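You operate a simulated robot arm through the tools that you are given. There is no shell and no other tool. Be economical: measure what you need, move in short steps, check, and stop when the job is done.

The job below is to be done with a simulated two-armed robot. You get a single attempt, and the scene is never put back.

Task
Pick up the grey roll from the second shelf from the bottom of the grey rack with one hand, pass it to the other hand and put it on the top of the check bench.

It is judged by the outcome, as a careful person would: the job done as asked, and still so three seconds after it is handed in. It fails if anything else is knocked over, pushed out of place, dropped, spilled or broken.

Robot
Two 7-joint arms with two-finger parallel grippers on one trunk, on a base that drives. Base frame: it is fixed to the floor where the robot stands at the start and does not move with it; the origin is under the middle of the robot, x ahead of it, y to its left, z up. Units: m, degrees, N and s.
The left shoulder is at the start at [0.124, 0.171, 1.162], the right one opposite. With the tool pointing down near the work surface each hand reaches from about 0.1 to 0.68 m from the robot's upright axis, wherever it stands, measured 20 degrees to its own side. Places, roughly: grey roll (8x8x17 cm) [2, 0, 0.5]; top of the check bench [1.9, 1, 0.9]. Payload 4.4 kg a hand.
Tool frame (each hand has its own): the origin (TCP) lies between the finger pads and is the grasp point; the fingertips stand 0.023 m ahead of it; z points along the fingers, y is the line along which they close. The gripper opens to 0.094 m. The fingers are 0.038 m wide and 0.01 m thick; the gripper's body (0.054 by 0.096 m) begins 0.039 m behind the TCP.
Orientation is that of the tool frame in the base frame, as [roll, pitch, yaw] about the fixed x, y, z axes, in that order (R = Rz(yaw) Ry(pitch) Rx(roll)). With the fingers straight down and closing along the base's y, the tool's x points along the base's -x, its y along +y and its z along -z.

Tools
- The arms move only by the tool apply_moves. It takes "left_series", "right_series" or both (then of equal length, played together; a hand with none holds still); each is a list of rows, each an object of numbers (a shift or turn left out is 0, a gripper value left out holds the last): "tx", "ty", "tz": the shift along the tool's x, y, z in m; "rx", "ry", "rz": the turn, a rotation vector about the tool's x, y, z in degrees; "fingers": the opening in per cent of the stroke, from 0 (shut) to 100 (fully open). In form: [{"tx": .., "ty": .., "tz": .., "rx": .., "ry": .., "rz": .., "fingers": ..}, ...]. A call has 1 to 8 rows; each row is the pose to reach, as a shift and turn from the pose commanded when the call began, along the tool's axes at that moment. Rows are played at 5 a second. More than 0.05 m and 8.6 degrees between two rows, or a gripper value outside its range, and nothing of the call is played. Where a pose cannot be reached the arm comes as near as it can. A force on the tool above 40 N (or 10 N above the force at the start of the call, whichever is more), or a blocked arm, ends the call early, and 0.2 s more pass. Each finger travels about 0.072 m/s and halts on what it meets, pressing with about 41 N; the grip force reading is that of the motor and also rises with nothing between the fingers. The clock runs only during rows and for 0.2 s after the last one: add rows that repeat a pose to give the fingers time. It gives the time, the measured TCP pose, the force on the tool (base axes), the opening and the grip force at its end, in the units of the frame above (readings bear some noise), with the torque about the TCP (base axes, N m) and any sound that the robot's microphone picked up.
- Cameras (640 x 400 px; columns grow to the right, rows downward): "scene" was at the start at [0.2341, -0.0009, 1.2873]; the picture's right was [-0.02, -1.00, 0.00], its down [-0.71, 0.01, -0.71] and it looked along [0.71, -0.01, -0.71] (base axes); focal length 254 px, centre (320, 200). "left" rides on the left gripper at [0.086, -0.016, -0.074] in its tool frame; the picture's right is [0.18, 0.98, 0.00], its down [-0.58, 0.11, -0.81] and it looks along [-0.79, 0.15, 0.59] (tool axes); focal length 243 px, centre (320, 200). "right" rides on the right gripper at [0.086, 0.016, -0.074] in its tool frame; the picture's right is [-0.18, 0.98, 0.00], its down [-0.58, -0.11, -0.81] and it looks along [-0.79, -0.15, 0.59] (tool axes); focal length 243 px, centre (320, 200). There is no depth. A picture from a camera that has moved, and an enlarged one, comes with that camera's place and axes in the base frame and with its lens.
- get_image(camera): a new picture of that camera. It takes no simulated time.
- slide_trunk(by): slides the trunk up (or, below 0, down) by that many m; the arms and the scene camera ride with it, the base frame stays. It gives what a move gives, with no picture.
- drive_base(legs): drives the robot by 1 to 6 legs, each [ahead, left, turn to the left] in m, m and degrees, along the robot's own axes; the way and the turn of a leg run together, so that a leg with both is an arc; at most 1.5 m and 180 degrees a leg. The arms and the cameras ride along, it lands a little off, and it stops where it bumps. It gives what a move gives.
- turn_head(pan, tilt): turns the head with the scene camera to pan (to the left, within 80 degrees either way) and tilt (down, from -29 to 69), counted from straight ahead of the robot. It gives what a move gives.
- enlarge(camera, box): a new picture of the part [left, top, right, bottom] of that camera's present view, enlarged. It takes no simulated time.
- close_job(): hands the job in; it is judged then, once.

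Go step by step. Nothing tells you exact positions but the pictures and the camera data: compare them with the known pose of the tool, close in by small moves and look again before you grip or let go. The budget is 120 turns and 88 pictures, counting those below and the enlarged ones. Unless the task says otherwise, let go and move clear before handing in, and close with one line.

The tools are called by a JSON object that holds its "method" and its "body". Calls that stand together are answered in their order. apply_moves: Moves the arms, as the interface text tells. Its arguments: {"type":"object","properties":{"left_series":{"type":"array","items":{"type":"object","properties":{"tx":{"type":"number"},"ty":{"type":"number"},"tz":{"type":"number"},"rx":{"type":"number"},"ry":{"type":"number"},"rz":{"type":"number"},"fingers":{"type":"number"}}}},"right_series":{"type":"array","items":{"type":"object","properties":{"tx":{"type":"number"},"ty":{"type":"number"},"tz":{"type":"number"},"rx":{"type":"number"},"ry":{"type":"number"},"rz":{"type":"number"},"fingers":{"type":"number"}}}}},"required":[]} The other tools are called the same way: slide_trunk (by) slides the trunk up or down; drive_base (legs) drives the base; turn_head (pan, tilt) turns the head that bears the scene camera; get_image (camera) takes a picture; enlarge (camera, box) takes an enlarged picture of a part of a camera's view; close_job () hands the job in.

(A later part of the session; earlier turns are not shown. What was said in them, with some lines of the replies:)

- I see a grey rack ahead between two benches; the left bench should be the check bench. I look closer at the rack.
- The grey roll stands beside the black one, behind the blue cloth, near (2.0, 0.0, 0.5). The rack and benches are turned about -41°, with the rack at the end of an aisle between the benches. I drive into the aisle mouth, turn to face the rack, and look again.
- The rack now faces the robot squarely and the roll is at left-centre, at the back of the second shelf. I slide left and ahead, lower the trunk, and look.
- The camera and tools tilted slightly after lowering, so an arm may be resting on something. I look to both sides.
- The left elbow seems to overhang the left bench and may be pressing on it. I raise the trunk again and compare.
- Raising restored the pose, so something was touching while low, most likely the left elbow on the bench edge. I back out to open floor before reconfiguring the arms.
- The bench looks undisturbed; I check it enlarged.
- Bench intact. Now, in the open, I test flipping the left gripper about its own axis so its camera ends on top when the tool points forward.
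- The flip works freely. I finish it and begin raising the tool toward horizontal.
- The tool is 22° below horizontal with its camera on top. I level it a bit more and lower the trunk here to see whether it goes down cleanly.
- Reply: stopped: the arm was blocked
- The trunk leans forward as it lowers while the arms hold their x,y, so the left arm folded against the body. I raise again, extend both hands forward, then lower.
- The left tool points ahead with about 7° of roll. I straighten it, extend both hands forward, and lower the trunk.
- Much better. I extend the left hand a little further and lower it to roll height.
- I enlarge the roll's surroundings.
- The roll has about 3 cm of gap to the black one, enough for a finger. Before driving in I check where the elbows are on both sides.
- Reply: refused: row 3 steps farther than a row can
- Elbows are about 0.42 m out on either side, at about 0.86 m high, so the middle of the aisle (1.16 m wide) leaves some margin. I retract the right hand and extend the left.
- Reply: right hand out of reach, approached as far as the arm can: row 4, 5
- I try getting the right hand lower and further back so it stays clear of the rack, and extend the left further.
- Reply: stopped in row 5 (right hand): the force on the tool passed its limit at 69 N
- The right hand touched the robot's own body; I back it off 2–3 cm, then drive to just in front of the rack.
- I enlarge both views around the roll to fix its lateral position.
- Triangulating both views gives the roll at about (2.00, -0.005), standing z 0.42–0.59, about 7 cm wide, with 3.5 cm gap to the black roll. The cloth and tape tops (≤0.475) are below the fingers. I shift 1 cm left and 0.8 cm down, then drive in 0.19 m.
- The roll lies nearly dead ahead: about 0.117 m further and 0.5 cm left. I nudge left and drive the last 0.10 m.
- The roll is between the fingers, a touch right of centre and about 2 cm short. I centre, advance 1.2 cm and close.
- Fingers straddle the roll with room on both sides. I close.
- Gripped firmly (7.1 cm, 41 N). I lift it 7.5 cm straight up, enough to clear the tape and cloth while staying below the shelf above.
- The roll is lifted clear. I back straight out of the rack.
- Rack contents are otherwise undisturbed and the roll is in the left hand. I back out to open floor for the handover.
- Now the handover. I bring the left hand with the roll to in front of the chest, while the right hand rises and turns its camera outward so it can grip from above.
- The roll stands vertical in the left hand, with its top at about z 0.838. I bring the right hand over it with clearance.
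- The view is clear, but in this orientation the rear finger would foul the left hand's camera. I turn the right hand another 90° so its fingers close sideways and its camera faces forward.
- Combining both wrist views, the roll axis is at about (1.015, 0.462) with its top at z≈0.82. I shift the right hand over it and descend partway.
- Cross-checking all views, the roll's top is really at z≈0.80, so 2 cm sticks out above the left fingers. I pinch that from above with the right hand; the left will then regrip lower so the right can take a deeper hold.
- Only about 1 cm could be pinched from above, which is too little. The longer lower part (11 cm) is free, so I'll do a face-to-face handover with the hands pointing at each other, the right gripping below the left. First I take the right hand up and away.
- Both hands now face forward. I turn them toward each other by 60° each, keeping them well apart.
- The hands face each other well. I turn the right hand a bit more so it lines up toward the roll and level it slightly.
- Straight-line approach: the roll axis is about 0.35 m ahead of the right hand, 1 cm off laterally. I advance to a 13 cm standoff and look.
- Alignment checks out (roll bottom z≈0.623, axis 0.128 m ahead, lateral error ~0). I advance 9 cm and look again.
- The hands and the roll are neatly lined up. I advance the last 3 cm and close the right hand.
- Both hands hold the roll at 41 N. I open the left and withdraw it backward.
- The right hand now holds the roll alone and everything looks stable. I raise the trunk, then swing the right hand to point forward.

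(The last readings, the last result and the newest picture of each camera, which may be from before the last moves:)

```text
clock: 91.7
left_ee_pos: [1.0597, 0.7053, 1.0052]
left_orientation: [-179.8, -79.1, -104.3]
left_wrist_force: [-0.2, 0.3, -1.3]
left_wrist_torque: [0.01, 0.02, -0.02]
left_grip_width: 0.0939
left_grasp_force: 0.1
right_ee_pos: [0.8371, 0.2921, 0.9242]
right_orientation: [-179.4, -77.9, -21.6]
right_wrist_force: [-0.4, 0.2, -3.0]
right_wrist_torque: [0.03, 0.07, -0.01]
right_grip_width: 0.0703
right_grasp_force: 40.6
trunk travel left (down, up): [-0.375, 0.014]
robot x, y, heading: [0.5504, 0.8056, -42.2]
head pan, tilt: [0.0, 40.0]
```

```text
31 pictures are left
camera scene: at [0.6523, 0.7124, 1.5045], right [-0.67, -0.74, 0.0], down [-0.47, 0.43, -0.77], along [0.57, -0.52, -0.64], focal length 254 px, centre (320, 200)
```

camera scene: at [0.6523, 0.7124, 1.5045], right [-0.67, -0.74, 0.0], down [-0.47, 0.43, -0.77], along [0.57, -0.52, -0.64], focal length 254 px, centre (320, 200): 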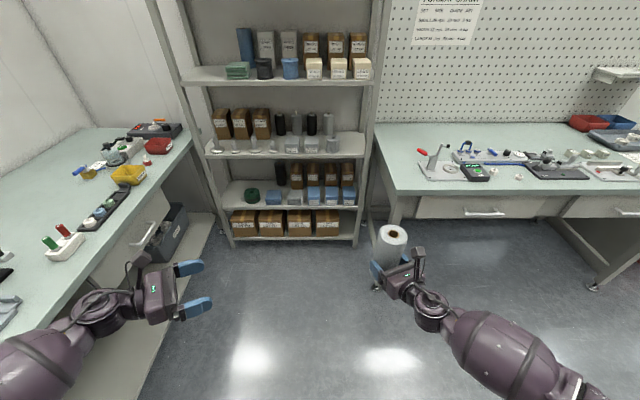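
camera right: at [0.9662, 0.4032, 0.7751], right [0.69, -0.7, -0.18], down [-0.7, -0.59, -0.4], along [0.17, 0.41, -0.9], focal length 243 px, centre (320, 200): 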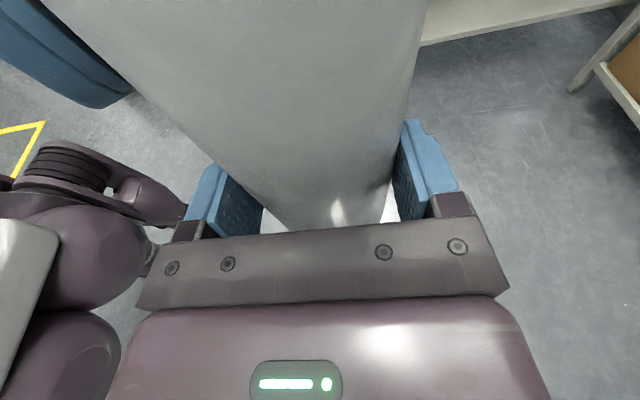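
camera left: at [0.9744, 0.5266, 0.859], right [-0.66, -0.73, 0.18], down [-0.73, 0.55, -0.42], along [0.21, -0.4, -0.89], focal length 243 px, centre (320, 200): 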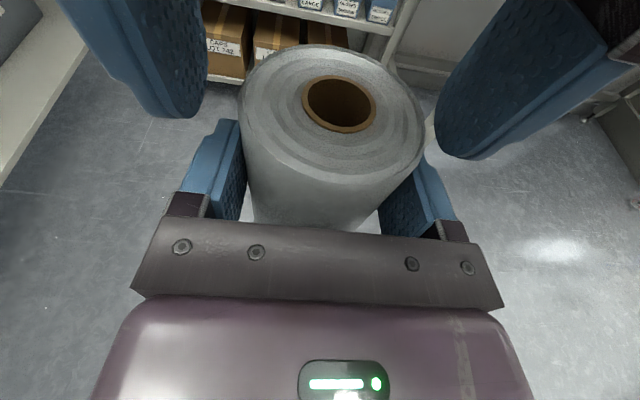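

Roll weight shows on the right sensor now. I finish straightening the right hand, raise it, turn the robot to face the check bench, and slide sideways to opposite the free strip.

{"method": "apply_moves", "body": {"right_series": [{"rx": -7, "rz": 1.5, "tx": 0.025, "tz": -0.005}, {"rx": -14, "rz": 3, "tx": 0.05, "tz": -0.01}, {"rx": -19.6, "rz": 4.2, "tx": 0.078, "tz": -0.0165}]}}

{"method": "drive_base", "body": {"legs": [[0, 0, 90.8], [0, -0.36, 0]]}}

{"method": "turn_head", "body": {"pan": -10, "tilt": 45}}

{"method": "get_image", "body": {"camera": "scene"}}

```text
clock: 92.5
left_ee_pos: [1.0593, 0.7051, 1.0062]
left_orientation: [-179.8, -79.0, -104.2]
left_wrist_force: [1.0, -1.2, 0.3]
left_wrist_torque: [-0.02, 0.03, -0.03]
left_grip_width: 0.0941
left_grasp_force: 0.0
right_ee_pos: [0.8364, 0.2898, 1.0054]
right_orientation: [-179.8, -77.8, -41.4]
right_wrist_force: [0.3, -0.3, -3.9]
right_wrist_torque: [0.05, 0.03, -0.02]
right_grip_width: 0.0699
right_grasp_force: 40.6
trunk travel left (down, up): [-0.375, 0.014]
robot x, y, heading: [0.5443, 0.8069, -42.2]
head pan, tilt: [0.0, 40.0]
```

```text
clock: 100.2
left_ee_pos: [0.9047, 1.096, 1.0057]
left_orientation: [-179.8, -79.0, -11.1]
left_wrist_force: [-0.3, 0.8, 0.1]
left_wrist_torque: [0.0, 0.01, -0.01]
left_grip_width: 0.0938
left_grasp_force: 0.0
right_ee_pos: [1.3301, 0.8948, 1.0037]
right_orientation: [-179.5, -77.9, 51.6]
right_wrist_force: [-0.8, 0.6, -4.2]
right_wrist_torque: [-0.03, 0.04, 0.01]
right_grip_width: 0.0699
right_grasp_force: 40.6
trunk travel left (down, up): [-0.375, 0.014]
robot x, y, heading: [0.828, 0.5785, 50.6]
head pan, tilt: [0.0, 40.0]
```

```text
clock: 100.9
left_ee_pos: [0.9046, 1.0956, 1.0052]
left_orientation: [-179.8, -79.0, -10.9]
left_wrist_force: [-0.6, 0.6, -0.3]
left_wrist_torque: [0.0, 0.01, 0.02]
left_grip_width: 0.094
left_grasp_force: 0.0
right_ee_pos: [1.3309, 0.8952, 1.0048]
right_orientation: [-179.6, -77.9, 51.7]
right_wrist_force: [-0.2, -0.5, -3.7]
right_wrist_torque: [-0.06, 0.04, 0.0]
right_grip_width: 0.0699
right_grasp_force: 40.6
trunk travel left (down, up): [-0.375, 0.014]
robot x, y, heading: [0.8312, 0.5817, 50.6]
head pan, tilt: [-10.0, 45.0]
```

```text
30 pictures are left
camera scene: at [0.9268, 0.6768, 1.4972], right [0.65, -0.76, 0.0], down [-0.54, -0.46, -0.71], along [0.54, 0.46, -0.71], focal length 254 px, centre (320, 200)
```

scene: 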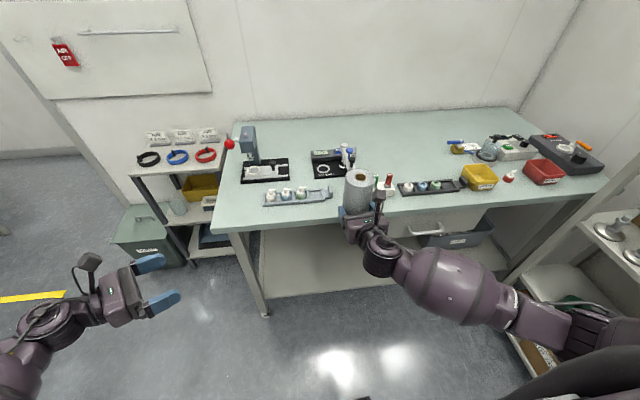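

I enlarge the bench to choose the spot.

{"method": "enlarge", "body": {"camera": "scene", "box": [210, 120, 450, 270]}}

```text
2.67 times, centred on (330, 195) of scene
camera zoom: at [0.9268, 0.6768, 1.4972], right [0.65, -0.76, 0.0], down [-0.54, -0.46, -0.71], along [0.54, 0.46, -0.71], focal length 678 px, centre (293, 213)
```

zoom: 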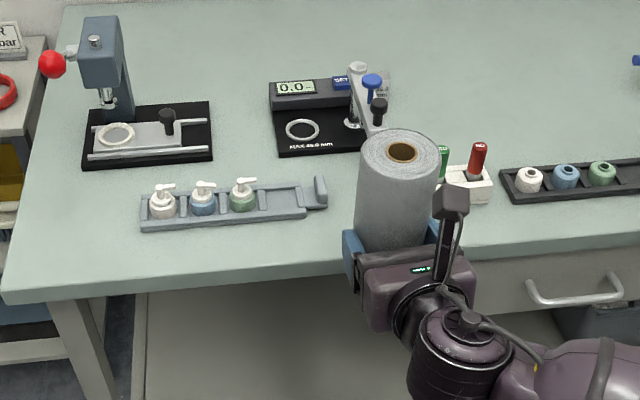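

The strip along the bench front is free; I choose the spot before the gap between the grey tray and the white pen block, around (1.48, 1.007), bench top z≈0.85. I drive most of the way with the roll well above the bench.

{"method": "drive_base", "body": {"legs": [[0.14, -0.046, 0]]}}

{"method": "enlarge", "body": {"camera": "scene", "box": [190, 150, 430, 300]}}

{"method": "get_image", "body": {"camera": "right"}}

```text
clock: 102.3
left_ee_pos: [1.0316, 1.1774, 1.0057]
left_orientation: [179.9, -78.9, -11.0]
left_wrist_force: [0.1, -0.6, 0.0]
left_wrist_torque: [0.03, 0.06, -0.03]
left_grip_width: 0.0941
left_grasp_force: 0.1
right_ee_pos: [1.4575, 0.9755, 1.004]
right_orientation: [-179.5, -77.9, 51.3]
right_wrist_force: [-0.2, 1.2, -4.5]
right_wrist_torque: [-0.03, 0.01, 0.03]
right_grip_width: 0.0698
right_grasp_force: 40.9
trunk travel left (down, up): [-0.375, 0.014]
robot x, y, heading: [0.9538, 0.6584, 50.3]
head pan, tilt: [-10.0, 45.0]
```

```text
2.67 times, centred on (310, 225) of scene
camera zoom: at [1.0534, 0.7584, 1.497], right [0.65, -0.76, 0.0], down [-0.54, -0.46, -0.71], along [0.54, 0.46, -0.71], focal length 678 px, centre (347, 133)
```

zoom: 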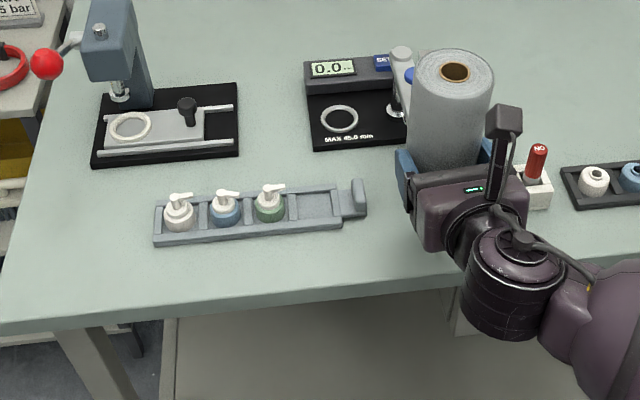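

```text
27 pictures are left
camera right: at [1.4375, 0.9215, 1.1036], right [0.75, -0.64, -0.18], down [-0.65, -0.65, -0.4], along [0.14, 0.42, -0.9], focal length 243 px, centre (320, 200)
```

right: 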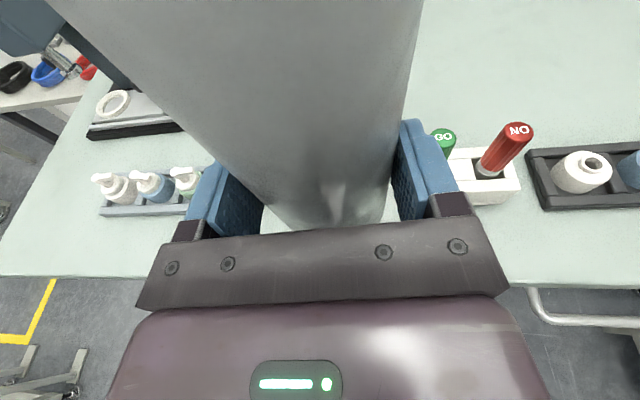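

The spot lies right ahead: I need about 2.3 cm more inward and about 10 cm down. I go forward and lower 8.5 cm, then check.

{"method": "apply_moves", "body": {"right_series": [{"tz": 0.0225, "tx": 0.0048}, {"tz": 0.027, "tx": -0.0155}, {"tz": 0.032, "tx": -0.036}, {"tz": 0.036, "tx": -0.058}, {"tz": 0.04, "tx": -0.078}, {"tz": 0.04, "tx": -0.078}]}}

{"method": "get_image", "body": {"camera": "right"}}

{"method": "enlarge", "body": {"camera": "scene", "box": [270, 160, 430, 260]}}

```text
clock: 103.7
left_ee_pos: [1.0296, 1.176, 1.0058]
left_orientation: [-179.6, -79.0, -11.4]
left_wrist_force: [-0.1, 0.1, -0.4]
left_wrist_torque: [0.0, 0.02, -0.02]
left_grip_width: 0.0942
left_grasp_force: 0.1
right_ee_pos: [1.4699, 0.9933, 0.9223]
right_orientation: [-179.5, -78.2, 51.4]
right_wrist_force: [3.0, 0.6, 17.3]
right_wrist_torque: [-0.38, 0.02, 0.05]
right_grip_width: 0.0701
right_grasp_force: 41.1
trunk travel left (down, up): [-0.375, 0.014]
robot x, y, heading: [0.9548, 0.6601, 50.5]
head pan, tilt: [-10.0, 45.0]
```

```text
26 pictures are left
camera right: at [1.4501, 0.9392, 1.0214], right [0.75, -0.64, -0.18], down [-0.65, -0.65, -0.41], along [0.14, 0.42, -0.9], focal length 243 px, centre (320, 200)
```

right: 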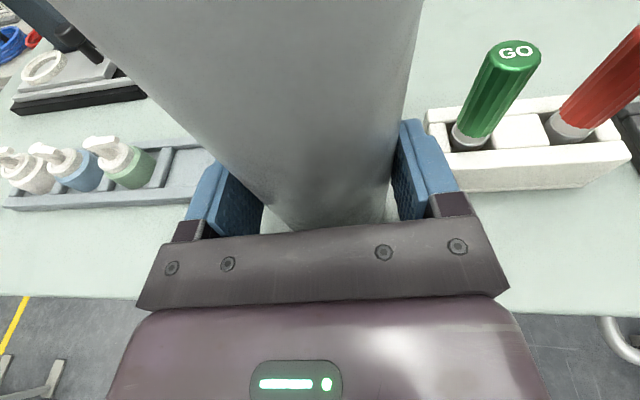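

```text
4.00 times, centred on (350, 210) of scene
camera zoom: at [1.0511, 0.7567, 1.4975], right [0.65, -0.76, 0.0], down [-0.54, -0.46, -0.71], along [0.54, 0.46, -0.71], focal length 1017 px, centre (200, 160)
```

zoom: 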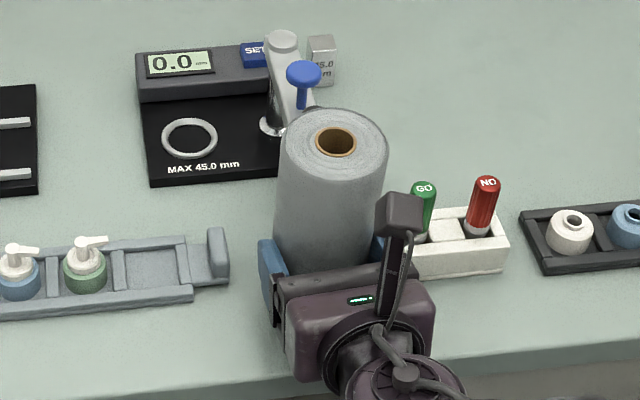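

The roll has touched the bench (about 20 N). Both neighbours are clear by 2–4 cm. I ease up slightly to relieve the pressing and check.

{"method": "apply_moves", "body": {"right_series": [{"tx": 0.002, "tz": -0.0004}, {"tx": 0.002, "tz": -0.0004}]}}

```text
clock: 104.3
left_ee_pos: [1.031, 1.1763, 1.0051]
left_orientation: [-179.7, -79.2, -11.2]
left_wrist_force: [0.4, -0.2, 0.4]
left_wrist_torque: [0.01, -0.01, 0.02]
left_grip_width: 0.0943
left_grasp_force: 0.1
right_ee_pos: [1.4693, 0.9934, 0.9206]
right_orientation: [-179.6, -78.0, 51.6]
right_wrist_force: [2.5, 4.1, 10.5]
right_wrist_torque: [-0.03, 0.03, 0.03]
right_grip_width: 0.0702
right_grasp_force: 41.6
trunk travel left (down, up): [-0.375, 0.014]
robot x, y, heading: [0.9517, 0.6605, 50.4]
head pan, tilt: [-10.0, 45.0]
```

Still lightly pressing, so it is standing on the bench. I ease up another 1.5 mm and open the fingers.

{"method": "apply_moves", "body": {"right_series": [{"tx": 0.0015}, {"tx": 0.0015, "fingers": 80}, {"tx": 0.0015, "fingers": 90}, {"tx": 0.0015, "fingers": 92}]}}

{"method": "get_image", "body": {"camera": "right"}}

{"method": "enlarge", "body": {"camera": "scene", "box": [270, 160, 430, 260]}}

```text
clock: 105.3
left_ee_pos: [1.0305, 1.1765, 1.0054]
left_orientation: [-179.7, -79.0, -11.1]
left_wrist_force: [0.1, 0.3, 0.4]
left_wrist_torque: [0.03, 0.01, 0.01]
left_grip_width: 0.094
left_grasp_force: 0.0
right_ee_pos: [1.4699, 0.9933, 0.9225]
right_orientation: [-179.7, -78.0, 51.6]
right_wrist_force: [0.3, 1.1, 0.3]
right_wrist_torque: [-0.02, -0.04, 0.01]
right_grip_width: 0.0864
right_grasp_force: 0.0
trunk travel left (down, up): [-0.375, 0.014]
robot x, y, heading: [0.9544, 0.6614, 50.2]
head pan, tilt: [-10.0, 45.0]
```

```text
24 pictures are left
camera right: at [1.4502, 0.9392, 1.0224], right [0.75, -0.64, -0.18], down [-0.65, -0.65, -0.4], along [0.14, 0.42, -0.9], focal length 243 px, centre (320, 200)
```

right: 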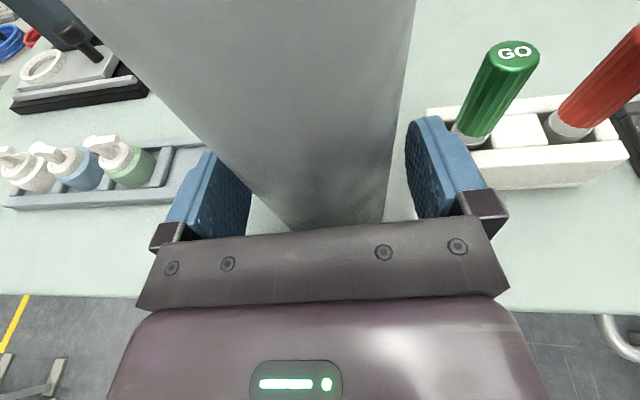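

```text
4.00 times, centred on (350, 210) of scene
camera zoom: at [1.0519, 0.7575, 1.4972], right [0.65, -0.76, 0.0], down [-0.54, -0.46, -0.71], along [0.54, 0.46, -0.71], focal length 1017 px, centre (200, 160)
```

zoom: 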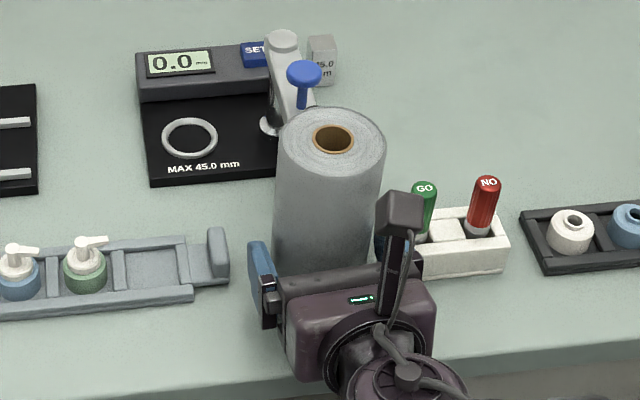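

The roll stands by itself, with gaps visible on both sides. I withdraw the right hand straight back.

{"method": "apply_moves", "body": {"right_series": [{"tz": -0.02}, {"tz": -0.045}, {"tz": -0.07}, {"tz": -0.095}]}}

{"method": "drive_base", "body": {"legs": [[-0.25, 0, 0]]}}

{"method": "get_image", "body": {"camera": "scene"}}

{"method": "enlarge", "body": {"camera": "scene", "box": [200, 90, 520, 290]}}

```text
clock: 106.3
left_ee_pos: [1.0296, 1.1763, 1.0058]
left_orientation: [-179.6, -79.0, -11.4]
left_wrist_force: [-0.2, -0.2, -0.1]
left_wrist_torque: [-0.01, 0.01, 0.01]
left_grip_width: 0.0939
left_grasp_force: 0.1
right_ee_pos: [1.4127, 0.9177, 0.9429]
right_orientation: [-179.6, -77.9, 51.6]
right_wrist_force: [0.3, 0.1, 0.0]
right_wrist_torque: [-0.03, 0.01, 0.03]
right_grip_width: 0.0866
right_grasp_force: 0.2
trunk travel left (down, up): [-0.375, 0.014]
robot x, y, heading: [0.9523, 0.661, 50.6]
head pan, tilt: [-10.0, 45.0]
```

```text
clock: 108.1
left_ee_pos: [0.875, 0.9864, 1.0073]
left_orientation: [-179.6, -78.9, -11.6]
left_wrist_force: [-0.1, -0.1, 0.8]
left_wrist_torque: [0.03, -0.02, 0.02]
left_grip_width: 0.0944
left_grasp_force: 0.2
right_ee_pos: [1.2575, 0.7286, 0.9431]
right_orientation: [-179.6, -78.0, 51.4]
right_wrist_force: [-0.2, 0.0, 0.3]
right_wrist_torque: [-0.01, -0.03, -0.04]
right_grip_width: 0.0865
right_grasp_force: 0.2
trunk travel left (down, up): [-0.375, 0.014]
robot x, y, heading: [0.7993, 0.4687, 50.3]
head pan, tilt: [-10.0, 45.0]
```

```text
22 pictures are left
camera scene: at [0.8957, 0.5675, 1.4973], right [0.65, -0.76, 0.0], down [-0.54, -0.46, -0.71], along [0.54, 0.46, -0.71], focal length 254 px, centre (320, 200)
```

scene: 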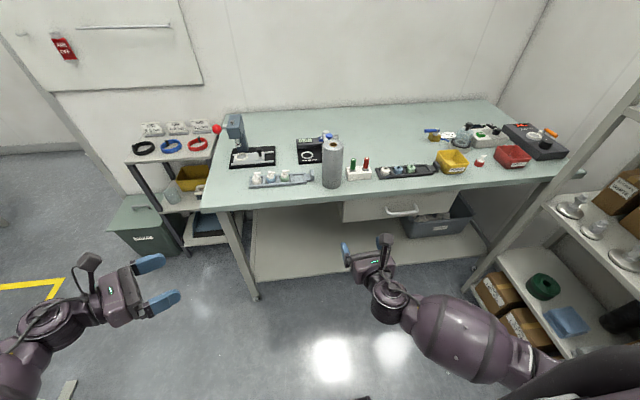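

```text
2.00 times, centred on (360, 190) of scene
camera zoom: at [0.8957, 0.5675, 1.4973], right [0.65, -0.76, 0.0], down [-0.54, -0.46, -0.71], along [0.54, 0.46, -0.71], focal length 508 px, centre (240, 220)
```

zoom: 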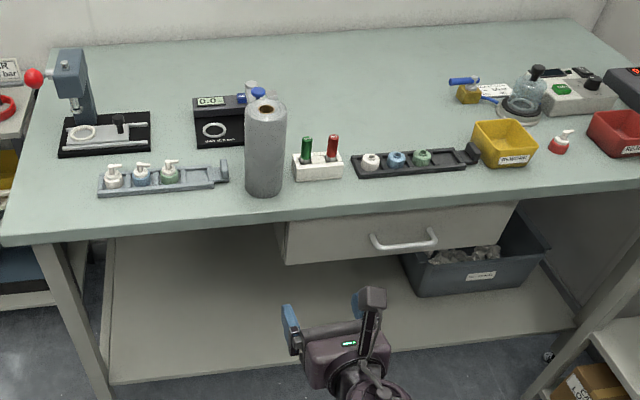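

The roll stands upright on the bench, nothing else has moved, and both hands are clear. I hand the job in.

{"method": "close_job", "body": {}}

```text
The job is handed in.
```

The grey roll was picked from the rack with the left hand, passed to the right hand and stood upright on the check bench, with nothing else visibly moved or knocked over.
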